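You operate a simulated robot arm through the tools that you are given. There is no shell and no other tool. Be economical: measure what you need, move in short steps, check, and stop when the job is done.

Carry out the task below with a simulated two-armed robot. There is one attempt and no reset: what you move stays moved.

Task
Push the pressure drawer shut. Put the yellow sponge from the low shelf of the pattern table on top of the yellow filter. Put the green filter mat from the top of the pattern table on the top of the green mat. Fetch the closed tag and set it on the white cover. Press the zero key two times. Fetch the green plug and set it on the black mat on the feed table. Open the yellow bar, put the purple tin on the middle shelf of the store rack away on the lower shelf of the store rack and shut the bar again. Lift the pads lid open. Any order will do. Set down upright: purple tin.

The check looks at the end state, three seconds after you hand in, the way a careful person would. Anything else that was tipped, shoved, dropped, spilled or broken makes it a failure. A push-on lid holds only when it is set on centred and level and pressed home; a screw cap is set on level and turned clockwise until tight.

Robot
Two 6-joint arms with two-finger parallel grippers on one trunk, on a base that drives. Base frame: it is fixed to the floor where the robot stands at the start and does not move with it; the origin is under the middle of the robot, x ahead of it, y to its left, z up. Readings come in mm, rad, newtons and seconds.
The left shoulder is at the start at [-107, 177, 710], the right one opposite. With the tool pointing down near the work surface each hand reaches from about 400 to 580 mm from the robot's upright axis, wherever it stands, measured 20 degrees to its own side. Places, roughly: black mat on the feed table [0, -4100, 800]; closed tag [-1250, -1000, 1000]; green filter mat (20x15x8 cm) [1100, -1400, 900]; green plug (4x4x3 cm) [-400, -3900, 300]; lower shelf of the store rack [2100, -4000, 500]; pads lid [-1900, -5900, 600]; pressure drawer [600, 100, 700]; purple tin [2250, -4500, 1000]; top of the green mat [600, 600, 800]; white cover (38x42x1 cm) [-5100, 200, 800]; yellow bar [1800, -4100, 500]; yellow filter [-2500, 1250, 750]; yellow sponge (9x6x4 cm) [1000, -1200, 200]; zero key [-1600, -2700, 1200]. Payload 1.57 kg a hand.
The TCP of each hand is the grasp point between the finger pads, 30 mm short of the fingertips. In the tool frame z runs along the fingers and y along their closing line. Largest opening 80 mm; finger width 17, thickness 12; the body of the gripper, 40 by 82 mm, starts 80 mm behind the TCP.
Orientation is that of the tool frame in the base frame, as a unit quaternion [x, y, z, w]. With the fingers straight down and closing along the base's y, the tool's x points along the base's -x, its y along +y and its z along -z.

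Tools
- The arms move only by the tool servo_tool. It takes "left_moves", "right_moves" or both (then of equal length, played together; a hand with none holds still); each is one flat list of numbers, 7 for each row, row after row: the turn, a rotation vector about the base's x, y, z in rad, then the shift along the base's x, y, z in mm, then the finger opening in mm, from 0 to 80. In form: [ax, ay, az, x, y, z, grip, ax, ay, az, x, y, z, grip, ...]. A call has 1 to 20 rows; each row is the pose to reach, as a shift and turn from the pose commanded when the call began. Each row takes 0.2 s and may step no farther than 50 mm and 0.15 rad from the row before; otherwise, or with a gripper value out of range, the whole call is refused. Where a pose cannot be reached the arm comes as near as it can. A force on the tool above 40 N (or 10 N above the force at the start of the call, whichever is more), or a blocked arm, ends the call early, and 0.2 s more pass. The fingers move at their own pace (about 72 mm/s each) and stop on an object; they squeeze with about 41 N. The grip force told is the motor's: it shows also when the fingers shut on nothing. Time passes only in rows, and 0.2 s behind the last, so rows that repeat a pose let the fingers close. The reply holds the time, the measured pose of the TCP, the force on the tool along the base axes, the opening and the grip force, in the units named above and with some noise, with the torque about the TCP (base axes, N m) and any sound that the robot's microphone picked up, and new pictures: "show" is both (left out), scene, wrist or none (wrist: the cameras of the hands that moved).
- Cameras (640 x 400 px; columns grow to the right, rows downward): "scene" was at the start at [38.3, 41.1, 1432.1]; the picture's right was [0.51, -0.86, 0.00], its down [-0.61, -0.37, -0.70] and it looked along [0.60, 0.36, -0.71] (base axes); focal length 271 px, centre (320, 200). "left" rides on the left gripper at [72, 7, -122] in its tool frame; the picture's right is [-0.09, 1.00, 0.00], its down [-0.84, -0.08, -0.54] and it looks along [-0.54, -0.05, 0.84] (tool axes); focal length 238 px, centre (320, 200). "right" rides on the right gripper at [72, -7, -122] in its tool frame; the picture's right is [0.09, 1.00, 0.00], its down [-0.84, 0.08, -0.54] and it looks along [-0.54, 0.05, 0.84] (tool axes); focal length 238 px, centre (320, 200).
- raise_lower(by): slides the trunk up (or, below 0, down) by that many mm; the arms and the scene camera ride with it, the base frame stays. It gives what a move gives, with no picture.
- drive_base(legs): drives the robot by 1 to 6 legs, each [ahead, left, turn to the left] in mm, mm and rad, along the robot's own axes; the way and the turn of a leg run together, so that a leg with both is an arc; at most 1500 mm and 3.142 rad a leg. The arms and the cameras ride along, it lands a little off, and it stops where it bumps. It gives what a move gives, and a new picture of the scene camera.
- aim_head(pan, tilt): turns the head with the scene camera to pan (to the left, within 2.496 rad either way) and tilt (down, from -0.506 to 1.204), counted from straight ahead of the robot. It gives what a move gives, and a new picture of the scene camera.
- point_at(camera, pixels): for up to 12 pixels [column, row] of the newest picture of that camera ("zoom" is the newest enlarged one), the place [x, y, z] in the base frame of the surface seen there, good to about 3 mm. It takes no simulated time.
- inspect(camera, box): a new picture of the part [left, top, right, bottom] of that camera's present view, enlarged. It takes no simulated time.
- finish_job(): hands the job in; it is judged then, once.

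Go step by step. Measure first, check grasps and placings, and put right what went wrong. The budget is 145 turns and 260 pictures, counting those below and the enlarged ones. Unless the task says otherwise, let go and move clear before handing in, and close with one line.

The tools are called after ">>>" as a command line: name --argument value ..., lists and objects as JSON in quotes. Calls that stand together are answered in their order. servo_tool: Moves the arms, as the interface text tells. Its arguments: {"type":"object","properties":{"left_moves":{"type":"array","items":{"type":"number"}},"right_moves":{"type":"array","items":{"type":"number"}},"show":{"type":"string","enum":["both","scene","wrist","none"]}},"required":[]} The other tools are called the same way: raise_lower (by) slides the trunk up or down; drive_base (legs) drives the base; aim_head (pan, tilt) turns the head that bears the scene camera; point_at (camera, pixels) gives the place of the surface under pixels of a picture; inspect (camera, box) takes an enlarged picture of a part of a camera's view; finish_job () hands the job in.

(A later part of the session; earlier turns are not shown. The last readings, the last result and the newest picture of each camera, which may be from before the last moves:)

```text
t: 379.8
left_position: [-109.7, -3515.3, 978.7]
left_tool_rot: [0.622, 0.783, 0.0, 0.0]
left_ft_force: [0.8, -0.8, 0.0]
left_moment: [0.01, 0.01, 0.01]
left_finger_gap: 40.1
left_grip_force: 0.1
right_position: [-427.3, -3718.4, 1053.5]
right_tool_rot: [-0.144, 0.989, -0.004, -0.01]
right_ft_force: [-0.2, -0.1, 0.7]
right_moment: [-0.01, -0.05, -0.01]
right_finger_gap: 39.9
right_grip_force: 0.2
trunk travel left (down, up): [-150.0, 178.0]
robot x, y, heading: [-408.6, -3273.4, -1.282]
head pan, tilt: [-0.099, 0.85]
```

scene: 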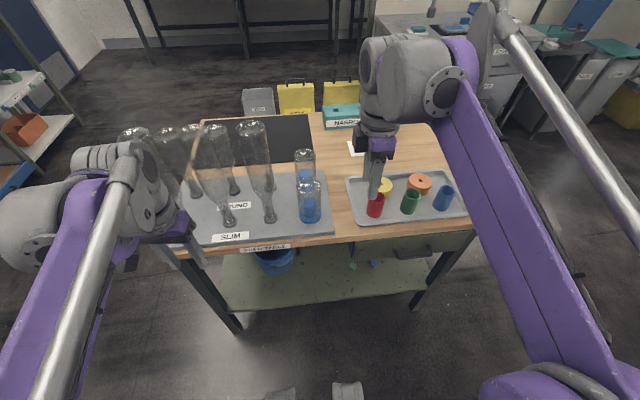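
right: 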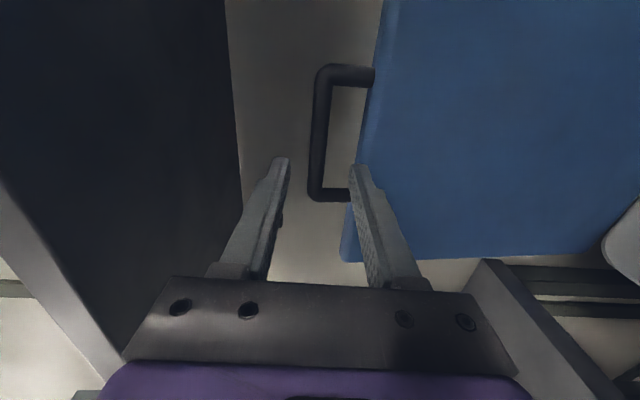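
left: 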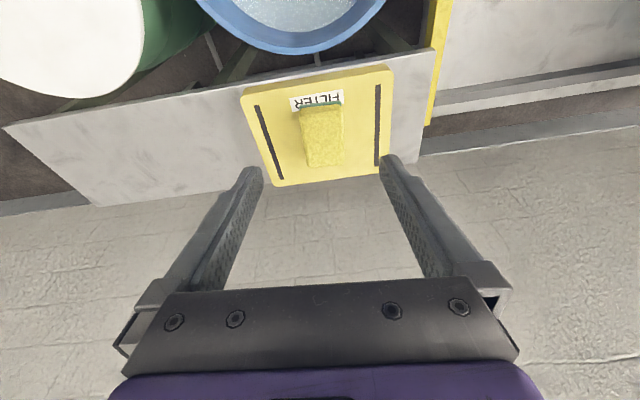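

The small green item on the lower shelf at (353,266) is the plug. I'll zoom and measure.

>>> inspect --camera "scene" --box '[300, 235, 420, 310]'

>>> point_at --camera "scene" --pixels '[[353, 266], [376, 264], [353, 272], [300, 300], [420, 290], [185, 255], [475, 230], [420, 250], [260, 140], [203, 125], [310, 116], [312, 160]]'

```text
5.33 times, centred on (360, 272) of scene
```

zoom: 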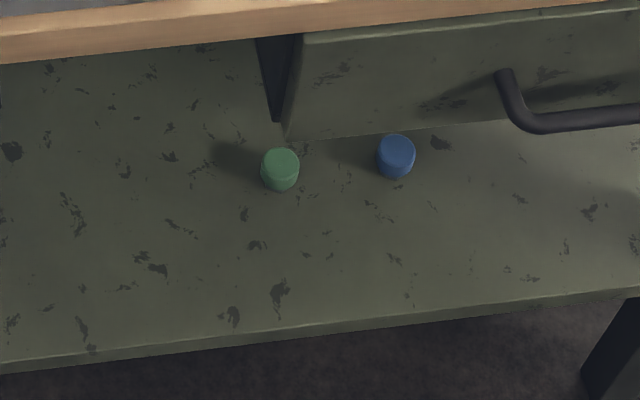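

```text
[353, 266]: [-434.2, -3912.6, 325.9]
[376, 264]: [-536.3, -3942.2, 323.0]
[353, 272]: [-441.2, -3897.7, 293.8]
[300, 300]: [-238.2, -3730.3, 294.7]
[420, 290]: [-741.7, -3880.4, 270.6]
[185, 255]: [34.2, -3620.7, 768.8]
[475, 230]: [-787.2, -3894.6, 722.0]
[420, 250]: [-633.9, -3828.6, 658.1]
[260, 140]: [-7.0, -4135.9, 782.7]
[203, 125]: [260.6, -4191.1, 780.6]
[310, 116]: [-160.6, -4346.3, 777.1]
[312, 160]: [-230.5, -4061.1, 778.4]
```

The plug's top is [-434,-3914,326] on a shelf at z 294, and a drawer hangs nearby. I'll back off, lower the trunk, and prepare the right hand low with a forward tilt.

>>> drive_base --legs '[[-200, 0, 0.017]]'

>>> raise_lower --by -150

>>> servo_tool --right_moves '[0, 0, -0.141, -5, -4, -27, 60, 0, 0, -0.283, -10, -9, -54, 60, 0, 0, -0.424, -14, -13, -82, 60, 0, 0, -0.565, -19, -18, -109, 60, 0, 0, -0.706, -24, -22, -136, 60, 0, 0, -0.848, -29, -27, -164, 60, 0, 0, -0.989, -34, -31, -191, 60, 0, 0, -1.13, -38, -36, -218, 60, 0, 0, -1.272, -43, -40, -245, 60, 0, 0, -1.413, -48, -45, -273, 60, 0, 0, -1.554, -53, -49, -300, 60]' --show "none"

>>> servo_tool --right_moves '[-0.127, -0.04, 0, 0, 0, -42, 60, -0.254, -0.08, 0, 0, 0, -85, 60, -0.382, -0.12, 0, 0, 0, -127, 60, -0.509, -0.16, 0, 0, 0, -170, 60, -0.636, -0.2, 0, 0, 0, -212, 60, -0.763, -0.241, 0, 0, 0, -255, 60, -0.763, -0.241, 0, 0, 0, -255, 60]'

```text
t: 381.4
left_position: [-161.6, -3319.6, 979.7]
left_tool_rot: [0.614, 0.79, 0.0, 0.0]
left_ft_force: [-0.4, -0.4, 0.3]
left_moment: [-0.03, 0.01, 0.02]
left_finger_gap: 39.8
left_grip_force: 0.1
right_position: [-475.7, -3527.8, 1054.9]
right_tool_rot: [-0.156, 0.988, -0.005, -0.01]
right_ft_force: [-0.3, -0.1, 0.2]
right_moment: [-0.04, -0.03, -0.02]
right_finger_gap: 39.7
right_grip_force: 0.0
trunk travel left (down, up): [-150.0, 178.0]
robot x, y, heading: [-463.6, -3085.1, -1.26]
head pan, tilt: [-0.099, 0.85]
```

scene: 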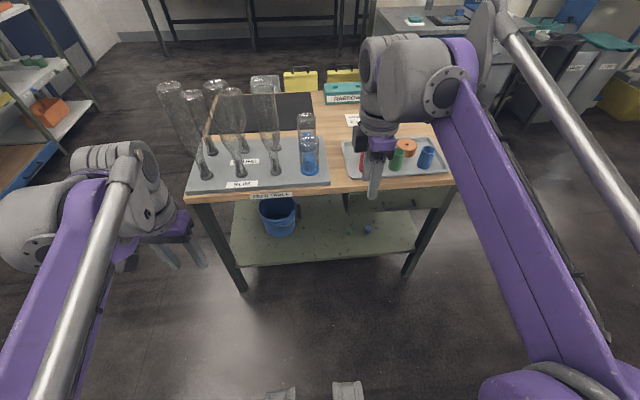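

```text
t: 383.1
left_position: [-162.7, -3319.5, 830.3]
left_tool_rot: [0.614, 0.79, 0.0, 0.0]
left_ft_force: [0.4, 0.0, 0.9]
left_moment: [0.01, -0.03, 0.05]
left_finger_gap: 39.9
left_grip_force: 0.0
right_position: [-475.3, -3528.5, 903.0]
right_tool_rot: [-0.157, 0.988, -0.004, -0.01]
right_ft_force: [0.1, -0.2, -0.1]
right_moment: [0.0, 0.0, -0.01]
right_finger_gap: 40.1
right_grip_force: 0.1
trunk travel left (down, up): [0.0, 328.0]
robot x, y, heading: [-468.0, -3080.5, -1.261]
head pan, tilt: [-0.099, 0.85]
```

```text
t: 385.5
left_position: [-162.1, -3320.6, 829.8]
left_tool_rot: [0.614, 0.79, -0.001, -0.001]
left_ft_force: [-0.4, -0.2, 0.2]
left_moment: [0.0, 0.03, -0.04]
left_finger_gap: 40.0
left_grip_force: 0.1
right_position: [-528.0, -3576.1, 601.9]
right_tool_rot: [0.583, 0.812, 0.004, -0.009]
right_ft_force: [-0.1, -0.3, -0.5]
right_moment: [0.02, -0.01, 0.01]
right_finger_gap: 60.3
right_grip_force: 0.0
trunk travel left (down, up): [0.0, 328.0]
robot x, y, heading: [-465.2, -3082.0, -1.259]
head pan, tilt: [-0.099, 0.85]
```

```text
t: 387.1
left_position: [-163.0, -3320.6, 829.1]
left_tool_rot: [0.613, 0.79, 0.001, 0.0]
left_ft_force: [0.4, 1.2, 0.8]
left_moment: [-0.03, 0.0, 0.02]
left_finger_gap: 39.9
left_grip_force: 0.0
right_position: [-516.8, -3623.3, 372.2]
right_tool_rot: [0.539, 0.752, -0.23, 0.302]
right_ft_force: [-0.4, 0.8, 0.6]
right_moment: [-0.01, 0.01, -0.01]
right_finger_gap: 60.1
right_grip_force: 0.0
right hand out of reach, approached as far as the arm can: row 5, 6, 7
trunk travel left (down, up): [0.0, 328.0]
robot x, y, heading: [-464.7, -3082.4, -1.256]
head pan, tilt: [-0.099, 0.85]
```

scene: 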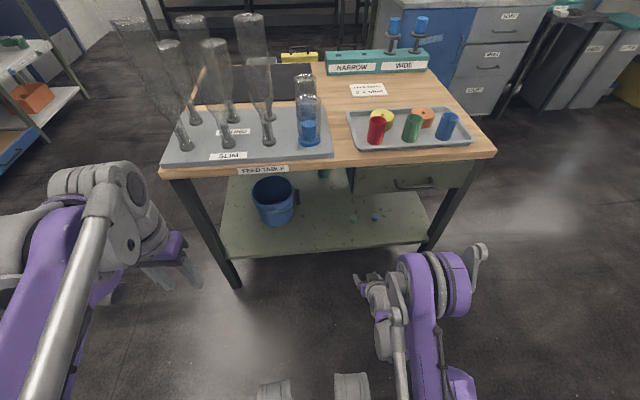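
right: 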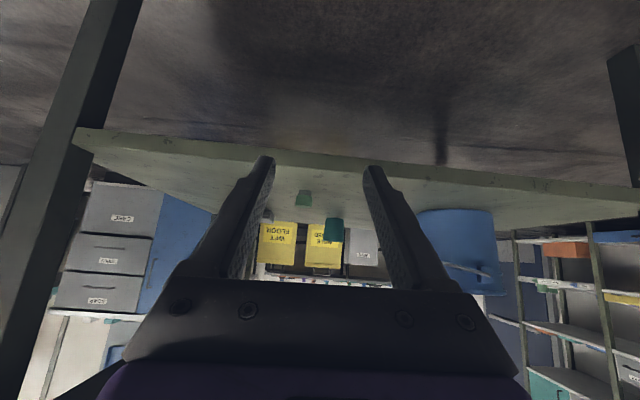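

The hand is low in front of the table and the plug shows at wrist (303,198). I'll drive ahead 190 mm and look.

>>> drive_base --legs '[[190, 0, 0]]'

>>> inspect --camera "right" --box '[160, 100, 480, 300]'

```text
t: 388.7
left_position: [-103.0, -3500.9, 829.7]
left_tool_rot: [0.613, 0.79, 0.0, 0.0]
left_ft_force: [-0.3, -0.7, 0.2]
left_moment: [-0.01, -0.02, -0.01]
left_finger_gap: 39.8
left_grip_force: 0.1
right_position: [-457.8, -3804.2, 371.7]
right_tool_rot: [0.539, 0.753, -0.229, 0.301]
right_ft_force: [-0.7, 0.3, -0.2]
right_moment: [-0.02, 0.03, 0.01]
right_finger_gap: 60.3
right_grip_force: 0.1
trunk travel left (down, up): [0.0, 328.0]
robot x, y, heading: [-409.5, -3259.9, -1.259]
head pan, tilt: [-0.099, 0.85]
```

scene: 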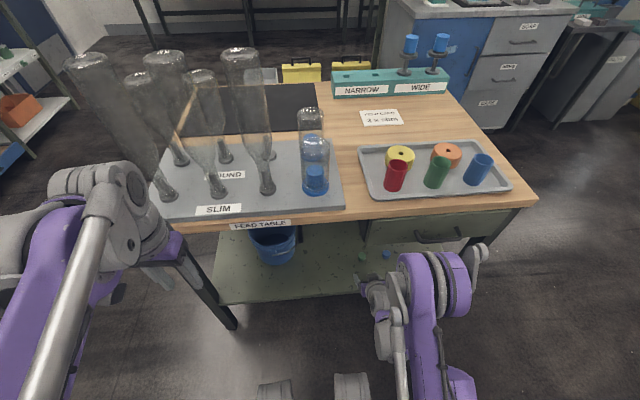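

```text
2.00 times, centred on (320, 200) of right
```

zoom: 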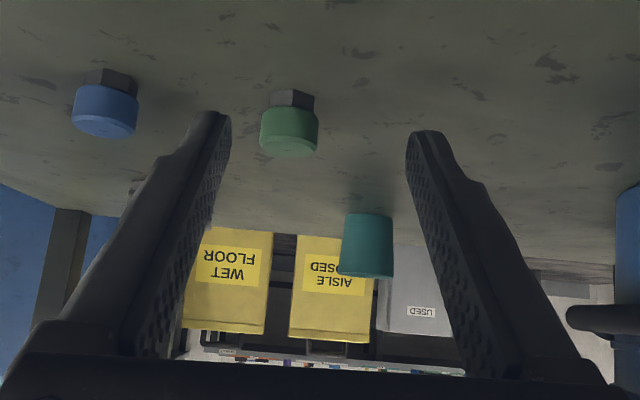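

The green plug is between the finger lines. I'll measure it in this zoomed view.

>>> point_at --camera "zoom" --pixels '[[290, 145], [264, 130], [316, 130], [290, 120], [292, 97], [290, 110], [105, 112], [365, 260]]'

>>> point_at --camera "scene" --pixels '[[440, 258], [413, 258], [455, 265], [440, 238], [465, 225]]'

```text
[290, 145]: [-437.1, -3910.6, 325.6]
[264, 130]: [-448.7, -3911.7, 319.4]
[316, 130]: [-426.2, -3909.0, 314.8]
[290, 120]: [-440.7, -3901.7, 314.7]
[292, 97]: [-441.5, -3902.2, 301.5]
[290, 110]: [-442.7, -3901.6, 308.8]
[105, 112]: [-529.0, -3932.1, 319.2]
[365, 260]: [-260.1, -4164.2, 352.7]
```

```text
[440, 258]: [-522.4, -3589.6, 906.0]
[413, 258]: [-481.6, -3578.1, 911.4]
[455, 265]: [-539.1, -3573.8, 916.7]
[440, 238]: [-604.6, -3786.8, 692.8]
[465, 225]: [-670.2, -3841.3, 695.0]
```

The plug centre is about [-435,-3917,316]. I'll slide the open fingers around it and close.

>>> servo_tool --right_moves '[0, 0, 0, 5, -26, -5, 64, 0, 0, 0, 10, -52, -15, 64, 0, 0, 0, 15, -78, -30, 64, 0, 0, 0, 19.8, -103, -45.5, 64, 0, 0, 0, 19.8, -103, -45.5, 64]' --show "wrist"

```text
t: 389.9
left_position: [-103.6, -3500.9, 830.0]
left_tool_rot: [0.613, 0.79, 0.0, 0.001]
left_ft_force: [0.3, 0.5, 0.1]
left_moment: [0.0, 0.0, 0.02]
left_finger_gap: 40.2
left_grip_force: 0.0
right_position: [-439.7, -3906.9, 326.9]
right_tool_rot: [0.539, 0.753, -0.23, 0.301]
right_ft_force: [0.3, -0.1, 0.4]
right_moment: [0.02, 0.05, 0.02]
right_finger_gap: 64.0
right_grip_force: 0.1
trunk travel left (down, up): [0.0, 328.0]
robot x, y, heading: [-408.6, -3263.6, -1.253]
head pan, tilt: [-0.099, 0.85]
```

right: 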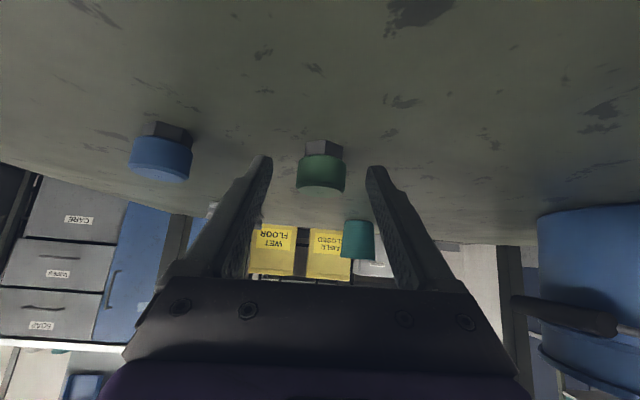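

The plug sits centred between the fingertips. I'll close and lift.

>>> servo_tool --right_moves '[0, 0, 0, 0, 0, 0, 30, 0, 0, 0, 0, 0, 0, 0, 0, 0, 0, 0, 0, 0, 0, 0, 0, 0, 0, 0, 15, 0, 0, 0, 0, 0, 0, 35, 0]' --show "wrist"

```text
t: 391.1
left_position: [-104.6, -3499.7, 830.1]
left_tool_rot: [0.613, 0.79, 0.0, 0.0]
left_ft_force: [0.3, 0.3, 0.4]
left_moment: [-0.03, 0.0, 0.0]
left_finger_gap: 40.1
left_grip_force: 0.0
right_position: [-439.1, -3906.0, 361.9]
right_tool_rot: [0.539, 0.752, -0.23, 0.301]
right_ft_force: [0.5, -0.5, -0.2]
right_moment: [0.04, 0.0, -0.02]
right_finger_gap: 29.1
right_grip_force: 39.3
trunk travel left (down, up): [0.0, 328.0]
robot x, y, heading: [-410.8, -3264.7, -1.258]
head pan, tilt: [-0.099, 0.85]
```

right: 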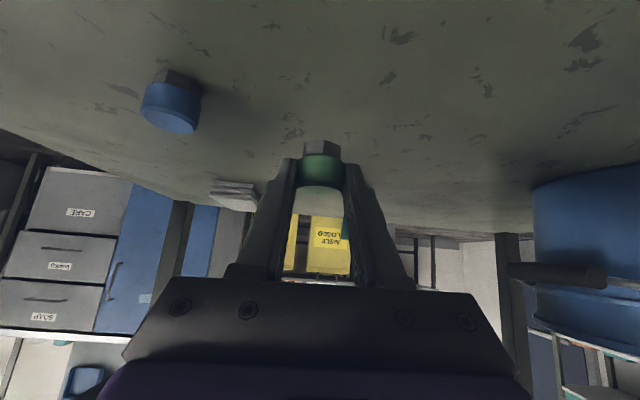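

Plug gripped (gap 29 mm). I'll retract, back off, raise, and drive around to the end of the feed table by the black mat.

>>> servo_tool --right_moves '[0, 0, 0, -11, 38, 5, 0, 0, 0, 0, -22, 76, 8, 0, 0, 0, 0, -34, 114, 8, 0, 0, 0, 0, -45, 143, 8, 0, 0, 0, 0, -45, 143, 8, 0]' --show "none"

>>> drive_base --legs '[[-300, 0, 0]]'

>>> raise_lower --by 200

>>> servo_tool --right_moves '[0, 0, 0, 0, 0, 45, 0, 0, 0, 0, 0, 0, 90, 0, 0, 0, 0, 0, 0, 135, 0, 0, 0, 0, 0, 0, 180, 0, 0, 0, 0, 0, 0, 225, 0, 0, 0, 0, 0, 0, 270, 0, 0, 0, 0, 0, 0, 315, 0, 0, 0, 0, 0, 0, 360, 0, 0, 0, 0, 0, 0, 400, 0]' --show "none"

>>> drive_base --legs '[[0, 1050, 0], [1450, 0, 0], [0, 0, -1.57]]'

```text
t: 392.3
left_position: [-104.3, -3500.2, 829.5]
left_tool_rot: [0.613, 0.79, -0.001, -0.001]
left_ft_force: [0.7, 0.9, 0.1]
left_moment: [0.02, 0.0, -0.04]
left_finger_gap: 39.9
left_grip_force: 0.0
right_position: [-476.6, -3797.6, 389.8]
right_tool_rot: [0.539, 0.753, -0.23, 0.301]
right_ft_force: [-0.2, 0.3, -0.3]
right_moment: [-0.02, -0.01, 0.03]
right_finger_gap: 29.0
right_grip_force: 39.3
right hand out of reach, approached as far as the arm can: row 3, 4, 5
trunk travel left (down, up): [0.0, 328.0]
robot x, y, heading: [-407.9, -3262.4, -1.262]
head pan, tilt: [-0.099, 0.85]
```

```text
t: 394.3
left_position: [-195.6, -3219.2, 828.7]
left_tool_rot: [0.614, 0.79, 0.0, 0.0]
left_ft_force: [-0.1, 0.6, 0.0]
left_moment: [0.01, -0.01, 0.0]
left_finger_gap: 40.0
left_grip_force: 0.1
right_position: [-568.0, -3514.8, 391.0]
right_tool_rot: [0.539, 0.752, -0.23, 0.301]
right_ft_force: [-0.4, 0.3, 0.1]
right_moment: [0.0, 0.01, -0.02]
right_finger_gap: 29.1
right_grip_force: 38.7
trunk travel left (down, up): [0.0, 328.0]
robot x, y, heading: [-500.8, -2981.9, -1.259]
head pan, tilt: [-0.099, 0.85]
```

scene: 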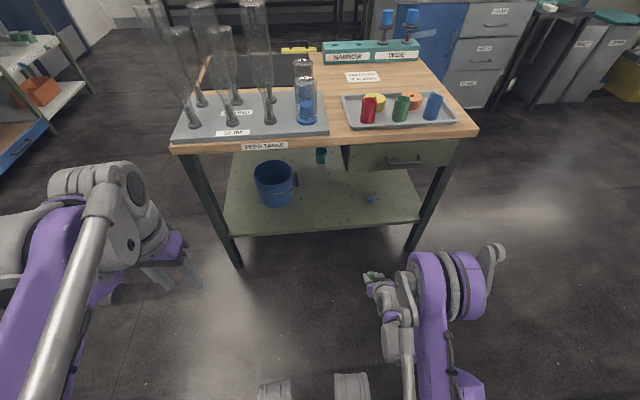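

```text
t: 396.5
left_position: [-195.3, -3218.7, 1029.4]
left_tool_rot: [0.614, 0.79, 0.001, 0.0]
left_ft_force: [0.0, 0.4, 0.5]
left_moment: [-0.02, -0.02, 0.0]
left_finger_gap: 40.0
left_grip_force: 0.1
right_position: [-565.8, -3521.4, 593.9]
right_tool_rot: [0.538, 0.752, -0.231, 0.303]
right_ft_force: [-0.9, 0.1, 0.0]
right_moment: [0.03, 0.05, 0.01]
right_finger_gap: 29.4
right_grip_force: 39.2
trunk travel left (down, up): [-200.0, 128.0]
robot x, y, heading: [-496.9, -2982.9, -1.261]
head pan, tilt: [-0.099, 0.85]
```

```text
t: 398.5
left_position: [-195.5, -3217.8, 1029.5]
left_tool_rot: [0.613, 0.79, 0.0, 0.0]
left_ft_force: [0.0, 0.2, 0.5]
left_moment: [0.0, 0.02, 0.04]
left_finger_gap: 39.9
left_grip_force: 0.0
right_position: [-564.4, -3521.6, 994.2]
right_tool_rot: [0.538, 0.751, -0.232, 0.304]
right_ft_force: [-0.3, 1.2, -0.1]
right_moment: [0.0, -0.05, 0.02]
right_finger_gap: 29.0
right_grip_force: 38.6
trunk travel left (down, up): [-200.0, 128.0]
robot x, y, heading: [-499.9, -2983.4, -1.258]
head pan, tilt: [-0.099, 0.85]
```

```text
t: 418.5
left_position: [715.6, -4362.0, 1030.2]
left_tool_rot: [0.99, 0.142, -0.001, 0.0]
left_ft_force: [-0.2, -0.5, -1.2]
left_moment: [0.0, 0.03, 0.01]
left_finger_gap: 40.0
left_grip_force: 0.0
right_position: [397.5, -4005.1, 993.9]
right_tool_rot: [0.909, 0.167, -0.377, 0.058]
right_ft_force: [-0.1, -0.7, 0.2]
right_moment: [0.0, 0.0, -0.01]
right_finger_gap: 29.0
right_grip_force: 39.0
trunk travel left (down, up): [-200.0, 128.0]
robot x, y, heading: [938.5, -4047.4, -2.794]
head pan, tilt: [-0.099, 0.85]
```

scene: 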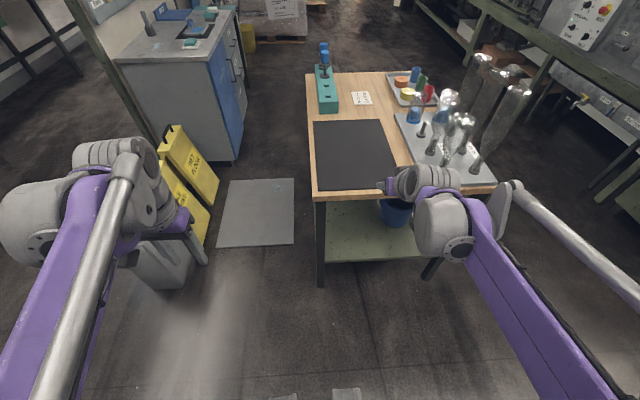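

The black mat is at (352,155), at this end of the table. I'll measure it.

>>> point_at --camera "scene" --pixels '[[315, 122], [383, 120], [318, 190], [398, 188], [352, 155], [380, 175], [312, 197], [460, 185], [430, 150], [480, 160], [405, 115]]'

```text
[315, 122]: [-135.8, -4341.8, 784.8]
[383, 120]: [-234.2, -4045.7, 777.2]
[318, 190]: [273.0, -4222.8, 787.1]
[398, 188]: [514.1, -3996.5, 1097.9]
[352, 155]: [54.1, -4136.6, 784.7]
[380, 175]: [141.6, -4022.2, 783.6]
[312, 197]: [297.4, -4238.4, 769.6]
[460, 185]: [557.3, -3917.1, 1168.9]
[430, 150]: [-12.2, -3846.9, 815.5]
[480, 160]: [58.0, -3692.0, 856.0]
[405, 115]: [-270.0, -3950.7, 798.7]
```

The mat surface is z≈785. I'll drive 290 mm ahead so the plug is over the mat, then lower it.

>>> drive_base --legs '[[290, 0, 0]]'

>>> servo_tool --right_moves '[0, 0, 0, 0, 0, -40, 0, 0, 0, 0, 0, 0, -80, 0, 0, 0, 0, 0, 0, -120, 0, 0, 0, 0, 0, 0, -155, 0, 0, 0, 0, 0, 0, -155, 0]'

```text
t: 420.5
left_position: [442.8, -4462.5, 1029.6]
left_tool_rot: [0.99, 0.144, 0.0, 0.001]
left_ft_force: [-1.0, 0.5, 0.1]
left_moment: [0.01, 0.02, 0.02]
left_finger_gap: 40.0
left_grip_force: 0.1
right_position: [124.8, -4106.5, 992.1]
right_tool_rot: [0.909, 0.167, -0.377, 0.058]
right_ft_force: [0.6, -0.5, 0.0]
right_moment: [0.02, 0.01, 0.03]
right_finger_gap: 29.0
right_grip_force: 39.0
trunk travel left (down, up): [-200.0, 128.0]
robot x, y, heading: [666.4, -4151.2, -2.785]
head pan, tilt: [-0.099, 0.85]
```

scene: 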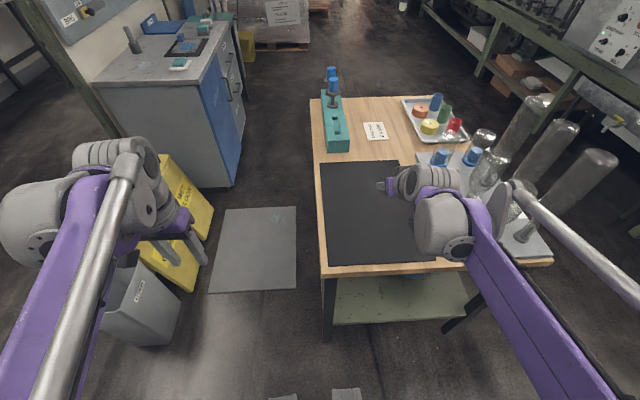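

```text
t: 421.7
left_position: [443.6, -4461.8, 1029.9]
left_tool_rot: [0.99, 0.144, 0.0, 0.0]
left_ft_force: [0.4, 0.3, -1.3]
left_moment: [0.02, 0.03, -0.01]
left_finger_gap: 39.6
left_grip_force: 0.1
right_position: [125.5, -4105.8, 839.4]
right_tool_rot: [0.909, 0.168, -0.378, 0.058]
right_ft_force: [0.3, 0.0, 0.9]
right_moment: [-0.01, -0.04, 0.01]
right_finger_gap: 29.0
right_grip_force: 38.6
trunk travel left (down, up): [-200.0, 128.0]
robot x, y, heading: [668.3, -4149.3, -2.789]
head pan, tilt: [-0.099, 0.85]
```

scene: 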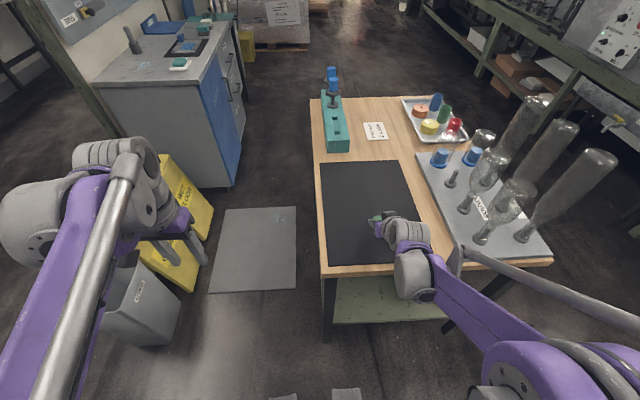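
right: 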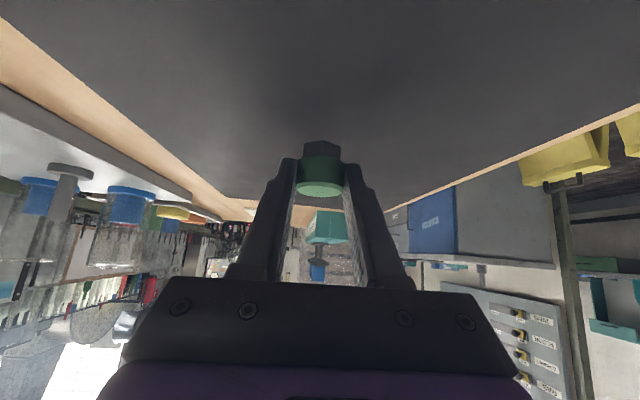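

The plug hangs over the mat. I'll shift 40 mm further in and lower to contact.

>>> servo_tool --right_moves '[0, 0, 0, 7, -19, 0, 0, 0, 0, 0, 14, -38, 0, 0, 0, 0, 0, 14, -38, -12, 0, 0, 0, 0, 14, -38, -18, 0, 0, 0, 0, 14, -38, -21, 0, 0, 0, 0, 14, -38, -23, 0]' --show "none"

```text
t: 423.1
left_position: [445.1, -4461.8, 1029.7]
left_tool_rot: [0.99, 0.144, 0.0, 0.0]
left_ft_force: [-1.0, -0.8, 0.4]
left_moment: [0.03, 0.04, 0.02]
left_finger_gap: 39.8
left_grip_force: 0.1
right_position: [139.7, -4143.5, 819.6]
right_tool_rot: [0.908, 0.168, -0.38, 0.059]
right_ft_force: [0.9, 0.8, 25.0]
right_moment: [-0.22, 0.05, 0.02]
right_finger_gap: 29.0
right_grip_force: 38.6
trunk travel left (down, up): [-200.0, 128.0]
robot x, y, heading: [673.3, -4150.9, -2.789]
head pan, tilt: [-0.099, 0.85]
```

It's on the mat (25 N). I'll ease up, open, and withdraw along the tool axis.

>>> servo_tool --right_moves '[0, 0, 0, 0, 0, 1.5, 0, 0, 0, 0, 0, 0, 1.5, 45, 0, 0, 0, 0, 0, 1.5, 64, 0, 0, 0, 13, 5, 15, 64, 0, 0, 0, 33, 12, 37, 64, 0, 0, 0, 55, 20, 70, 64, 0, 0, 0, 80, 30, 110, 64, 0, 0, 0, 100, 36, 150, 64, 0, 0, 0, 110, 40, 195, 64]'

```text
t: 425.1
left_position: [443.9, -4461.6, 1031.0]
left_tool_rot: [0.99, 0.144, 0.0, 0.0]
left_ft_force: [0.3, 0.0, 0.1]
left_moment: [0.01, 0.03, 0.01]
left_finger_gap: 40.3
left_grip_force: 0.1
right_position: [249.0, -4103.9, 1014.5]
right_tool_rot: [0.909, 0.168, -0.378, 0.058]
right_ft_force: [0.5, -0.4, 0.1]
right_moment: [0.03, -0.02, 0.01]
right_finger_gap: 64.0
right_grip_force: 0.1
trunk travel left (down, up): [-200.0, 128.0]
robot x, y, heading: [668.7, -4149.0, -2.789]
head pan, tilt: [-0.099, 0.85]
```

scene: 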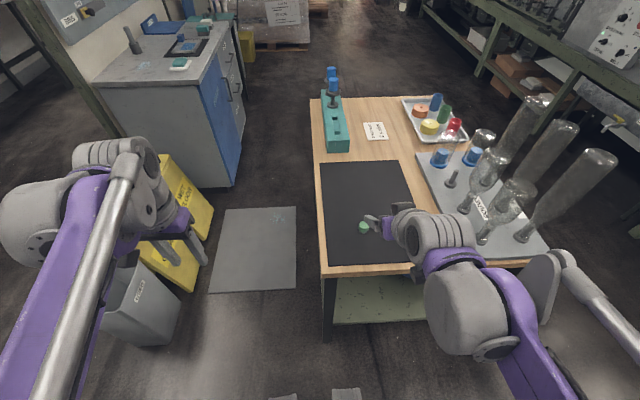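
right: 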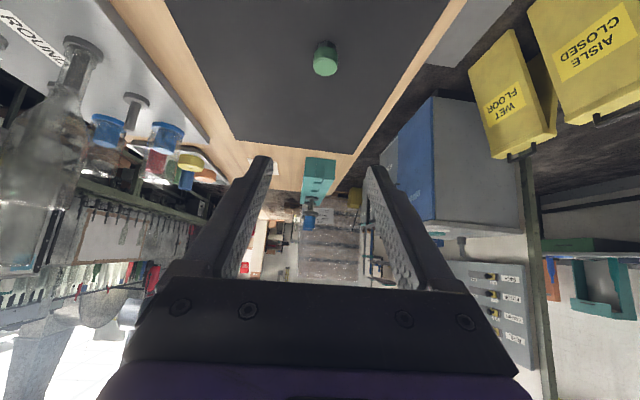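

The plug stands on the black mat. Now I'll level the right tool, back off, and turn to face the store rack.

>>> servo_tool --right_moves '[0.044, -0.121, 0, 9, 3, 0, 40, 0.088, -0.243, 0, 18, 6, 0, 40, 0.132, -0.364, 0, 27, 9, 0, 40, 0.176, -0.485, 0, 36, 12, 0, 40, 0.22, -0.607, 0, 45, 15, 0, 40, 0.264, -0.728, 0, 54, 18, 0, 40]' --show "none"

>>> drive_base --legs '[[-250, 0, 0], [0, 0, 3.08], [0, -300, 0]]'

>>> aim_head --pan 0.0 --tilt 0.5

```text
t: 426.5
left_position: [443.1, -4462.7, 1030.1]
left_tool_rot: [0.99, 0.144, 0.001, 0.0]
left_ft_force: [-0.2, -0.2, 0.0]
left_moment: [-0.01, 0.01, 0.01]
left_finger_gap: 39.8
left_grip_force: 0.0
right_position: [303.0, -4086.4, 1009.8]
right_tool_rot: [0.983, 0.183, -0.004, -0.003]
right_ft_force: [0.0, 0.3, 0.1]
right_moment: [0.0, -0.02, 0.0]
right_finger_gap: 40.1
right_grip_force: 0.1
trunk travel left (down, up): [-200.0, 128.0]
robot x, y, heading: [666.2, -4151.2, -2.793]
head pan, tilt: [-0.099, 0.85]
```

```text
t: 438.4
left_position: [1231.5, -4045.7, 1030.1]
left_tool_rot: [-0.132, 0.991, 0.0, 0.001]
left_ft_force: [0.2, 0.1, 0.4]
left_moment: [0.04, -0.01, 0.0]
left_finger_gap: 40.2
left_grip_force: 0.0
right_position: [1360.3, -4425.8, 1011.4]
right_tool_rot: [-0.171, 0.985, -0.003, 0.005]
right_ft_force: [0.3, 0.7, 0.3]
right_moment: [0.0, 0.03, 0.0]
right_finger_gap: 39.8
right_grip_force: 0.1
trunk travel left (down, up): [-200.0, 128.0]
robot x, y, heading: [997.2, -4354.2, 0.329]
head pan, tilt: [-0.099, 0.85]
```

scene: 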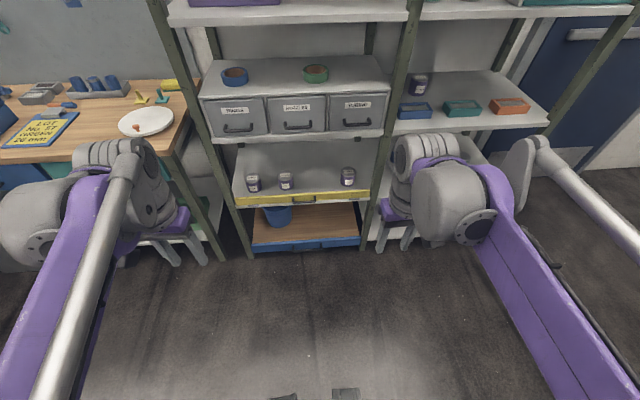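

```text
t: 439.3
left_position: [1230.6, -4045.6, 1028.9]
left_tool_rot: [-0.132, 0.991, 0.0, 0.0]
left_ft_force: [0.1, 0.0, -0.6]
left_moment: [-0.01, -0.03, -0.03]
left_finger_gap: 40.1
left_grip_force: 0.0
right_position: [1361.3, -4425.7, 1010.5]
right_tool_rot: [-0.171, 0.985, -0.002, 0.005]
right_ft_force: [0.1, -0.4, 1.1]
right_moment: [-0.01, -0.03, 0.0]
right_finger_gap: 39.9
right_grip_force: 0.0
trunk travel left (down, up): [-200.0, 128.0]
robot x, y, heading: [999.8, -4350.5, 0.33]
head pan, tilt: [0.0, 0.499]
```

scene: 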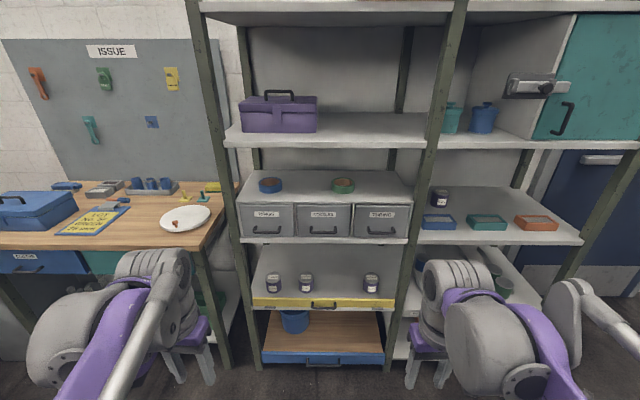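

The purple-labelled tin is at (441,197) in the right bay. The lower shelf at left has tins behind a yellow bar with a handle at (323,303). I'll zoom on both.

>>> inspect --camera "scene" --box '[230, 240, 430, 370]'

>>> inspect --camera "scene" --box '[400, 170, 560, 270]'

>>> point_at --camera "scene" --pixels '[[441, 197], [441, 188], [434, 205], [252, 302], [393, 303], [310, 304], [336, 304], [273, 275], [305, 275], [371, 275], [340, 290], [340, 270]]'

```text
3.08 times, centred on (330, 305) of scene
```

zoom: 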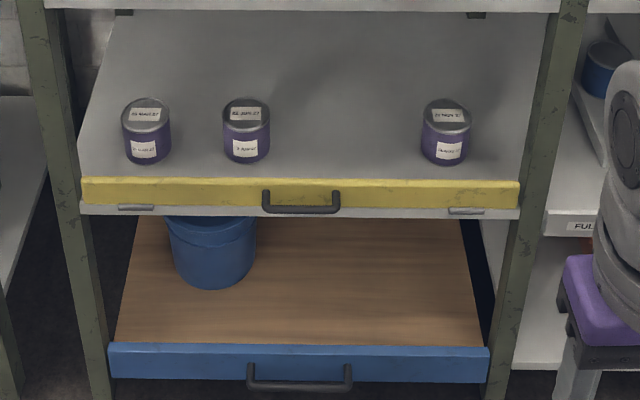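

```text
4.00 times, centred on (480, 220) of scene
```

zoom: 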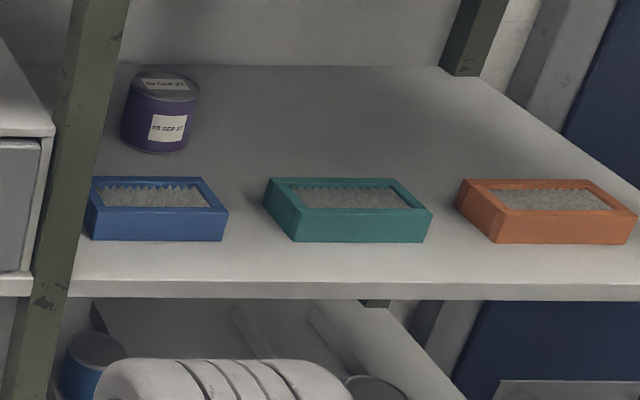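

```text
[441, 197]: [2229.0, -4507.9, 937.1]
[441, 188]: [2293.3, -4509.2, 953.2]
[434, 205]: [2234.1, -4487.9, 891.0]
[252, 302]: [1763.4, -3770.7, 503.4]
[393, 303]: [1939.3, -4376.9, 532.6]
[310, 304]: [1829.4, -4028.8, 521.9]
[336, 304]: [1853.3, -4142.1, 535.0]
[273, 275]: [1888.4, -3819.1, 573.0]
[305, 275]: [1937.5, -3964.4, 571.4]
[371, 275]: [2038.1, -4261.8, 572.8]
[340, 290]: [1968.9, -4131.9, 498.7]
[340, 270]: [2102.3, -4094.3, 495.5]
```

The yellow bar looks like a fold-down rail with hinges at its bottom edge and a U handle at its centre, z≈525. I'll move closer in front of it, lower the trunk, and look closely.

>>> drive_base --legs '[[245, 159, -0.045]]'

>>> raise_lower --by -200

>>> aim_head --pan 0.0 --tilt 0.8

>>> inspect --camera "scene" --box '[200, 180, 440, 330]'

```text
t: 441.3
left_position: [1432.4, -3833.7, 1030.2]
left_tool_rot: [-0.107, 0.994, 0.0, 0.0]
left_ft_force: [-0.5, -0.4, 0.4]
left_moment: [0.01, -0.01, 0.02]
left_finger_gap: 40.0
left_grip_force: 0.0
right_position: [1543.5, -4218.2, 1010.1]
right_tool_rot: [-0.147, 0.989, -0.003, 0.005]
right_ft_force: [-0.6, 0.9, -0.1]
right_moment: [-0.01, 0.0, 0.01]
right_finger_gap: 39.9
right_grip_force: 0.1
trunk travel left (down, up): [-200.0, 128.0]
robot x, y, heading: [1183.2, -4128.7, 0.272]
head pan, tilt: [0.0, 0.499]
```

scene: 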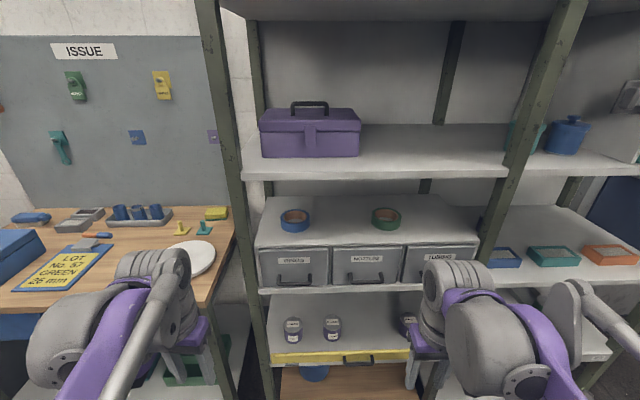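

```text
t: 443.5
left_position: [1431.2, -3834.0, 829.4]
left_tool_rot: [-0.106, 0.994, 0.0, 0.001]
left_ft_force: [-0.9, 0.5, -0.1]
left_moment: [-0.05, -0.03, -0.02]
left_finger_gap: 40.1
left_grip_force: 0.0
right_position: [1542.0, -4220.8, 810.0]
right_tool_rot: [-0.147, 0.989, -0.003, 0.005]
right_ft_force: [0.2, -0.7, -0.5]
right_moment: [-0.01, -0.01, 0.02]
right_finger_gap: 40.0
right_grip_force: 0.1
trunk travel left (down, up): [0.0, 328.0]
robot x, y, heading: [1186.2, -4132.1, 0.275]
head pan, tilt: [0.0, 0.499]
```

```text
t: 444.3
left_position: [1430.9, -3834.6, 830.1]
left_tool_rot: [-0.106, 0.994, 0.0, -0.001]
left_ft_force: [-0.3, 0.7, -0.1]
left_moment: [-0.01, 0.0, -0.03]
left_finger_gap: 40.0
left_grip_force: 0.0
right_position: [1542.7, -4220.2, 811.7]
right_tool_rot: [-0.147, 0.989, -0.003, 0.005]
right_ft_force: [-0.6, -0.2, 0.6]
right_moment: [0.0, 0.01, -0.04]
right_finger_gap: 40.1
right_grip_force: 0.1
trunk travel left (down, up): [0.0, 328.0]
robot x, y, heading: [1183.1, -4128.0, 0.282]
head pan, tilt: [0.0, 0.799]
```

scene: 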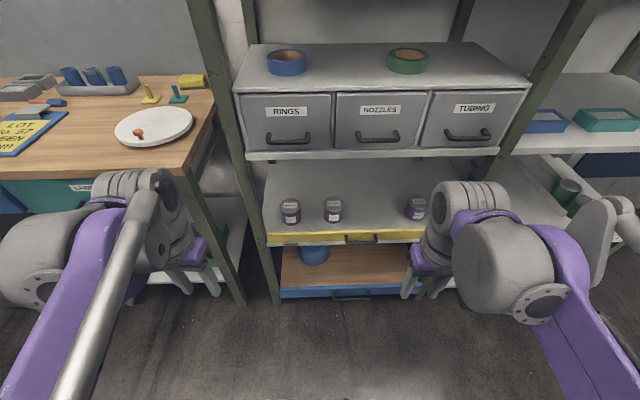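

```text
2.67 times, centred on (320, 255) of scene
```

zoom: 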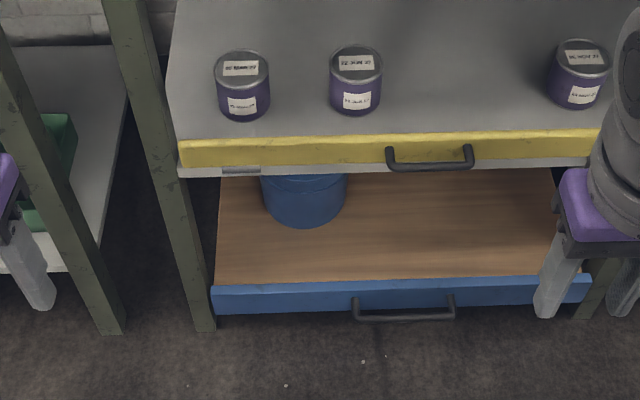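

I'll measure the bar, handle and shelf in this zoomed view.

>>> point_at --camera "zoom" --pixels '[[430, 166], [400, 168], [460, 164], [390, 155], [470, 152], [430, 145], [300, 148], [300, 138], [240, 170], [205, 172], [430, 160], [480, 60]]'

```text
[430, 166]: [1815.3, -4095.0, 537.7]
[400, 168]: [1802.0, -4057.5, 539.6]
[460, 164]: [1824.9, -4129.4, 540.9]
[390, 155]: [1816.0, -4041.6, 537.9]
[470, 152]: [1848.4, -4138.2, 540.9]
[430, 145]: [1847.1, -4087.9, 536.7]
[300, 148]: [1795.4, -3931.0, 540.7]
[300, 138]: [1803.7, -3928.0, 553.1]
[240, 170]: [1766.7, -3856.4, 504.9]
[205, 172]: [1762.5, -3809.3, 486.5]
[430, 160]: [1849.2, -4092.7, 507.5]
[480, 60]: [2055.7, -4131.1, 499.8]
```

The crossbar is at [1814,-4094,538], 32 mm in front of a bar hinged at its bottom (z≈503). Pushing the handle down should swing it open. I'll bring the right fingertips, closed and tilted forward, above the handle.

>>> servo_tool --right_moves '[0.022, -0.075, 0, 28, 13, -24, 0, 0.043, -0.149, 0, 56, 27, -49, 0, 0.065, -0.224, 0, 84, 40, -73, 0, 0.087, -0.299, 0, 112, 53, -97, 0, 0.108, -0.373, 0, 139, 67, -122, 0, 0.13, -0.448, 0, 167, 80, -146, 0, 0.152, -0.523, 0, 195, 93, -170, 0, 0.173, -0.597, 0, 223, 107, -195, 0, 0.195, -0.672, 0, 251, 120, -219, 0, 0.195, -0.672, 0, 251, 120, -219, 0]'

```text
t: 446.5
left_position: [1431.0, -3834.4, 829.5]
left_tool_rot: [-0.106, 0.994, 0.0, 0.0]
left_ft_force: [-0.1, 0.5, 0.5]
left_moment: [-0.03, -0.01, 0.01]
left_finger_gap: 40.1
left_grip_force: 0.1
right_position: [1794.5, -4099.5, 590.8]
right_tool_rot: [-0.137, 0.928, 0.043, 0.344]
right_ft_force: [0.2, -0.2, -0.4]
right_moment: [-0.02, -0.01, 0.01]
right_finger_gap: 0.0
right_grip_force: 21.2
trunk travel left (down, up): [0.0, 328.0]
robot x, y, heading: [1178.8, -4129.2, 0.272]
head pan, tilt: [0.0, 0.799]
```

scene: 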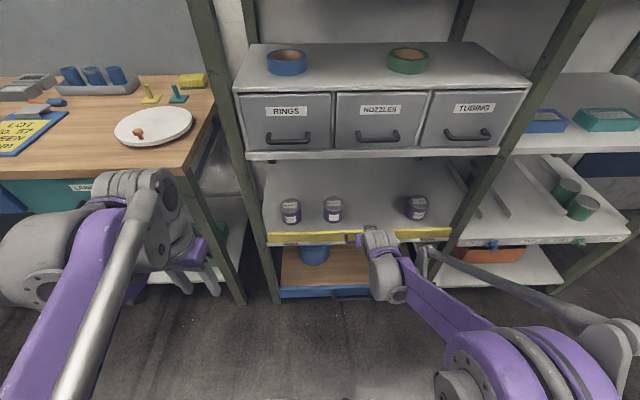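
right: 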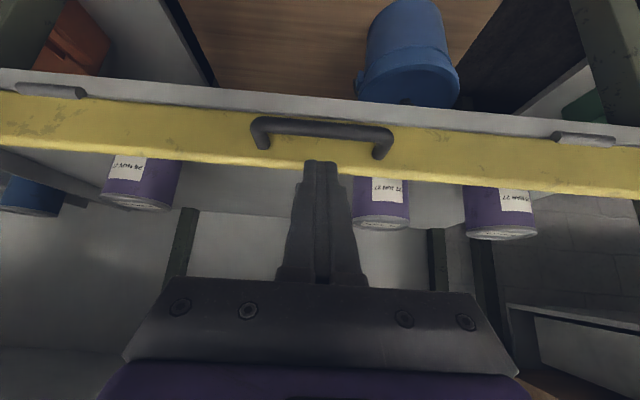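

I have a clear view of the bar, hinges and handle. I'll measure the crossbar precisely.

>>> point_at --camera "right" --pixels '[[320, 127], [320, 122], [280, 125], [365, 133], [265, 145], [382, 150], [320, 155], [320, 100], [50, 90], [200, 150]]'

```text
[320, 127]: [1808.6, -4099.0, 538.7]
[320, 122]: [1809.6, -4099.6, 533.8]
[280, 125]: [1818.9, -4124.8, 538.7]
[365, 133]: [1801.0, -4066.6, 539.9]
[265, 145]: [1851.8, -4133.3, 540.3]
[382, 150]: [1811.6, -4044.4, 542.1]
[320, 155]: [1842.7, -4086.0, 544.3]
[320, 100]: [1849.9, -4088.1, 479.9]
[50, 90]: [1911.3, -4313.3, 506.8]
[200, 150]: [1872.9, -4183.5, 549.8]
```

The tip is directly over the crossbar, 28 mm above it. I'll push down gently about 18 mm past contact and see how the bar moves.

>>> servo_tool --right_moves '[0, 0, 0, 0, 0, -15, 0, 0, 0, 0, 0, 0, -25, 0, 0, 0, 0, -1, 0, -31, 0, 0, 0, 0, -3, -1, -37, 0, 0, 0, 0, -5, -1, -42, 0, 0, 0, 0, -7, -2, -47, 0]'

```text
t: 447.6
left_position: [1429.2, -3834.2, 830.0]
left_tool_rot: [-0.106, 0.994, 0.001, 0.0]
left_ft_force: [-0.7, -0.2, 0.6]
left_moment: [0.01, -0.01, 0.02]
left_finger_gap: 40.2
left_grip_force: 0.1
right_position: [1785.9, -4103.2, 553.3]
right_tool_rot: [-0.136, 0.929, 0.042, 0.342]
right_ft_force: [-20.3, -6.2, 14.4]
right_moment: [0.07, 0.2, 0.14]
right_finger_gap: 0.0
right_grip_force: 21.1
trunk travel left (down, up): [0.0, 328.0]
robot x, y, heading: [1181.9, -4127.5, 0.273]
head pan, tilt: [0.0, 0.799]
stopped in row 5 (right hand): the force on the tool passed its limit at 43 N (the readings are from after the stop); the commanded pose is now the measured one
```

scene: 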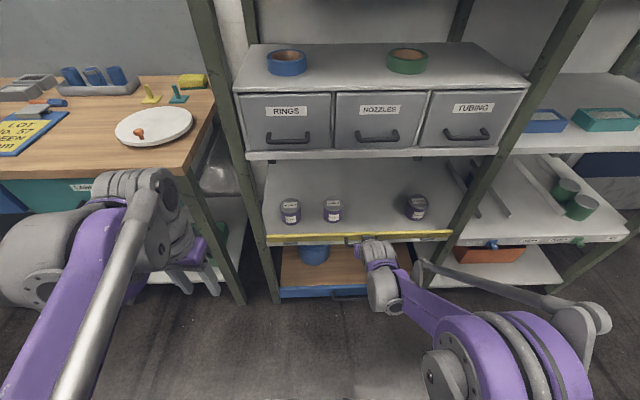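
right: 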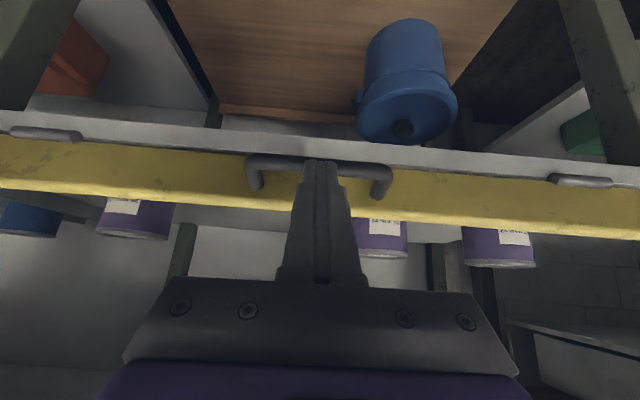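

It stopped at 43 N with the finger being pushed outward, so the bar has probably tipped and is pressing on the finger. I'll lift off and check.

>>> servo_tool --right_moves '[0, 0, 0, -6, -2, 10, 0, 0, 0, 0, -10, -3, 30, 0, 0, 0, 0, -10, -3, 60, 0, 0, 0, 0, -10, -3, 60, 0]' --show "wrist"

>>> point_at --camera "right" --pixels '[[200, 140], [200, 158], [200, 125], [450, 160], [450, 180], [320, 125], [360, 130], [280, 122]]'

```text
t: 448.6
left_position: [1431.4, -3834.5, 829.7]
left_tool_rot: [-0.107, 0.994, 0.0, 0.0]
left_ft_force: [-0.1, 0.1, -0.2]
left_moment: [-0.02, -0.02, 0.0]
left_finger_gap: 39.9
left_grip_force: 0.1
right_position: [1778.4, -4105.2, 613.7]
right_tool_rot: [-0.136, 0.928, 0.042, 0.343]
right_ft_force: [0.6, -1.2, -0.2]
right_moment: [0.04, 0.01, 0.0]
right_finger_gap: 0.1
right_grip_force: 21.2
trunk travel left (down, up): [0.0, 328.0]
robot x, y, heading: [1181.5, -4129.5, 0.276]
head pan, tilt: [0.0, 0.799]
```

right: 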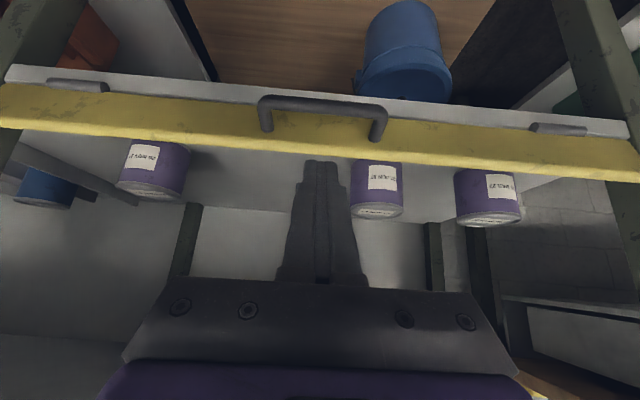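

```text
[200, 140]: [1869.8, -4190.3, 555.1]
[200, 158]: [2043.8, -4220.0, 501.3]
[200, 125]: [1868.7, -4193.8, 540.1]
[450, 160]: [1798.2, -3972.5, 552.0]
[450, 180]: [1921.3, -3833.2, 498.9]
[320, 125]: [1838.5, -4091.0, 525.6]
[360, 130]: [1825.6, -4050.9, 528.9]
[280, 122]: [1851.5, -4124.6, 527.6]
```

The bar only leaned slightly. Hooking it from behind its top edge may work better, so I'll measure the plank above, the bar's current thickness and the handle.

>>> point_at --camera "scene" --pixels '[[320, 156], [320, 160], [290, 140], [378, 138], [400, 153], [340, 175]]'

>>> inspect --camera "right" --box '[220, 70, 420, 190]'

```text
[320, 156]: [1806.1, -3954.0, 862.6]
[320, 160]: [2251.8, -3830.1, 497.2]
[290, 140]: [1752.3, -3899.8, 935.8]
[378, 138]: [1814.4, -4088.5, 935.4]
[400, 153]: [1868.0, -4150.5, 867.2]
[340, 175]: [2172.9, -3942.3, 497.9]
```

```text
3.20 times, centred on (320, 130) of right
```

zoom: 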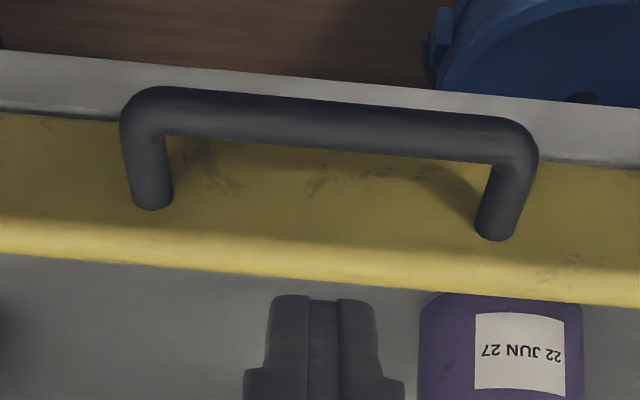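

The plank above is at z≈860, so there is room for a near-vertical tool. I'll straighten it, reach over and behind the bar, and pull it outward.

>>> servo_tool --right_moves '[-0.035, 0.12, 0, 15, 4, 10, 0, -0.07, 0.24, 0, 40, 11, 14, 0, -0.105, 0.36, 0, 65, 19, 14, 0, -0.139, 0.48, 0, 90, 26, 14, 0, -0.139, 0.48, 0, 90, 26, -20, 0, -0.139, 0.48, 0, 90, 26, -56, 0, -0.139, 0.48, 0, 90, 26, -56, 0]'

```text
t: 450.2
left_position: [1430.5, -3835.0, 829.7]
left_tool_rot: [-0.106, 0.994, 0.001, 0.001]
left_ft_force: [-0.3, -0.1, 1.0]
left_moment: [0.0, 0.03, -0.04]
left_finger_gap: 39.8
left_grip_force: 0.1
right_position: [1866.7, -4078.8, 555.7]
right_tool_rot: [-0.145, 0.984, 0.01, 0.103]
right_ft_force: [-0.5, -0.1, 0.3]
right_moment: [0.0, 0.02, -0.01]
right_finger_gap: 0.4
right_grip_force: 20.8
trunk travel left (down, up): [0.0, 328.0]
robot x, y, heading: [1183.1, -4127.7, 0.275]
head pan, tilt: [0.0, 0.799]
```

scene: 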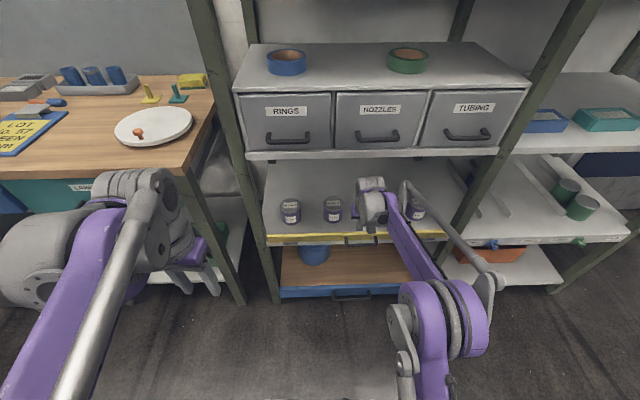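
right: 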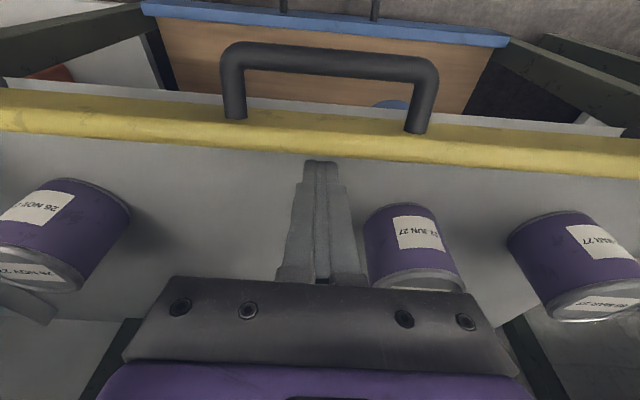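

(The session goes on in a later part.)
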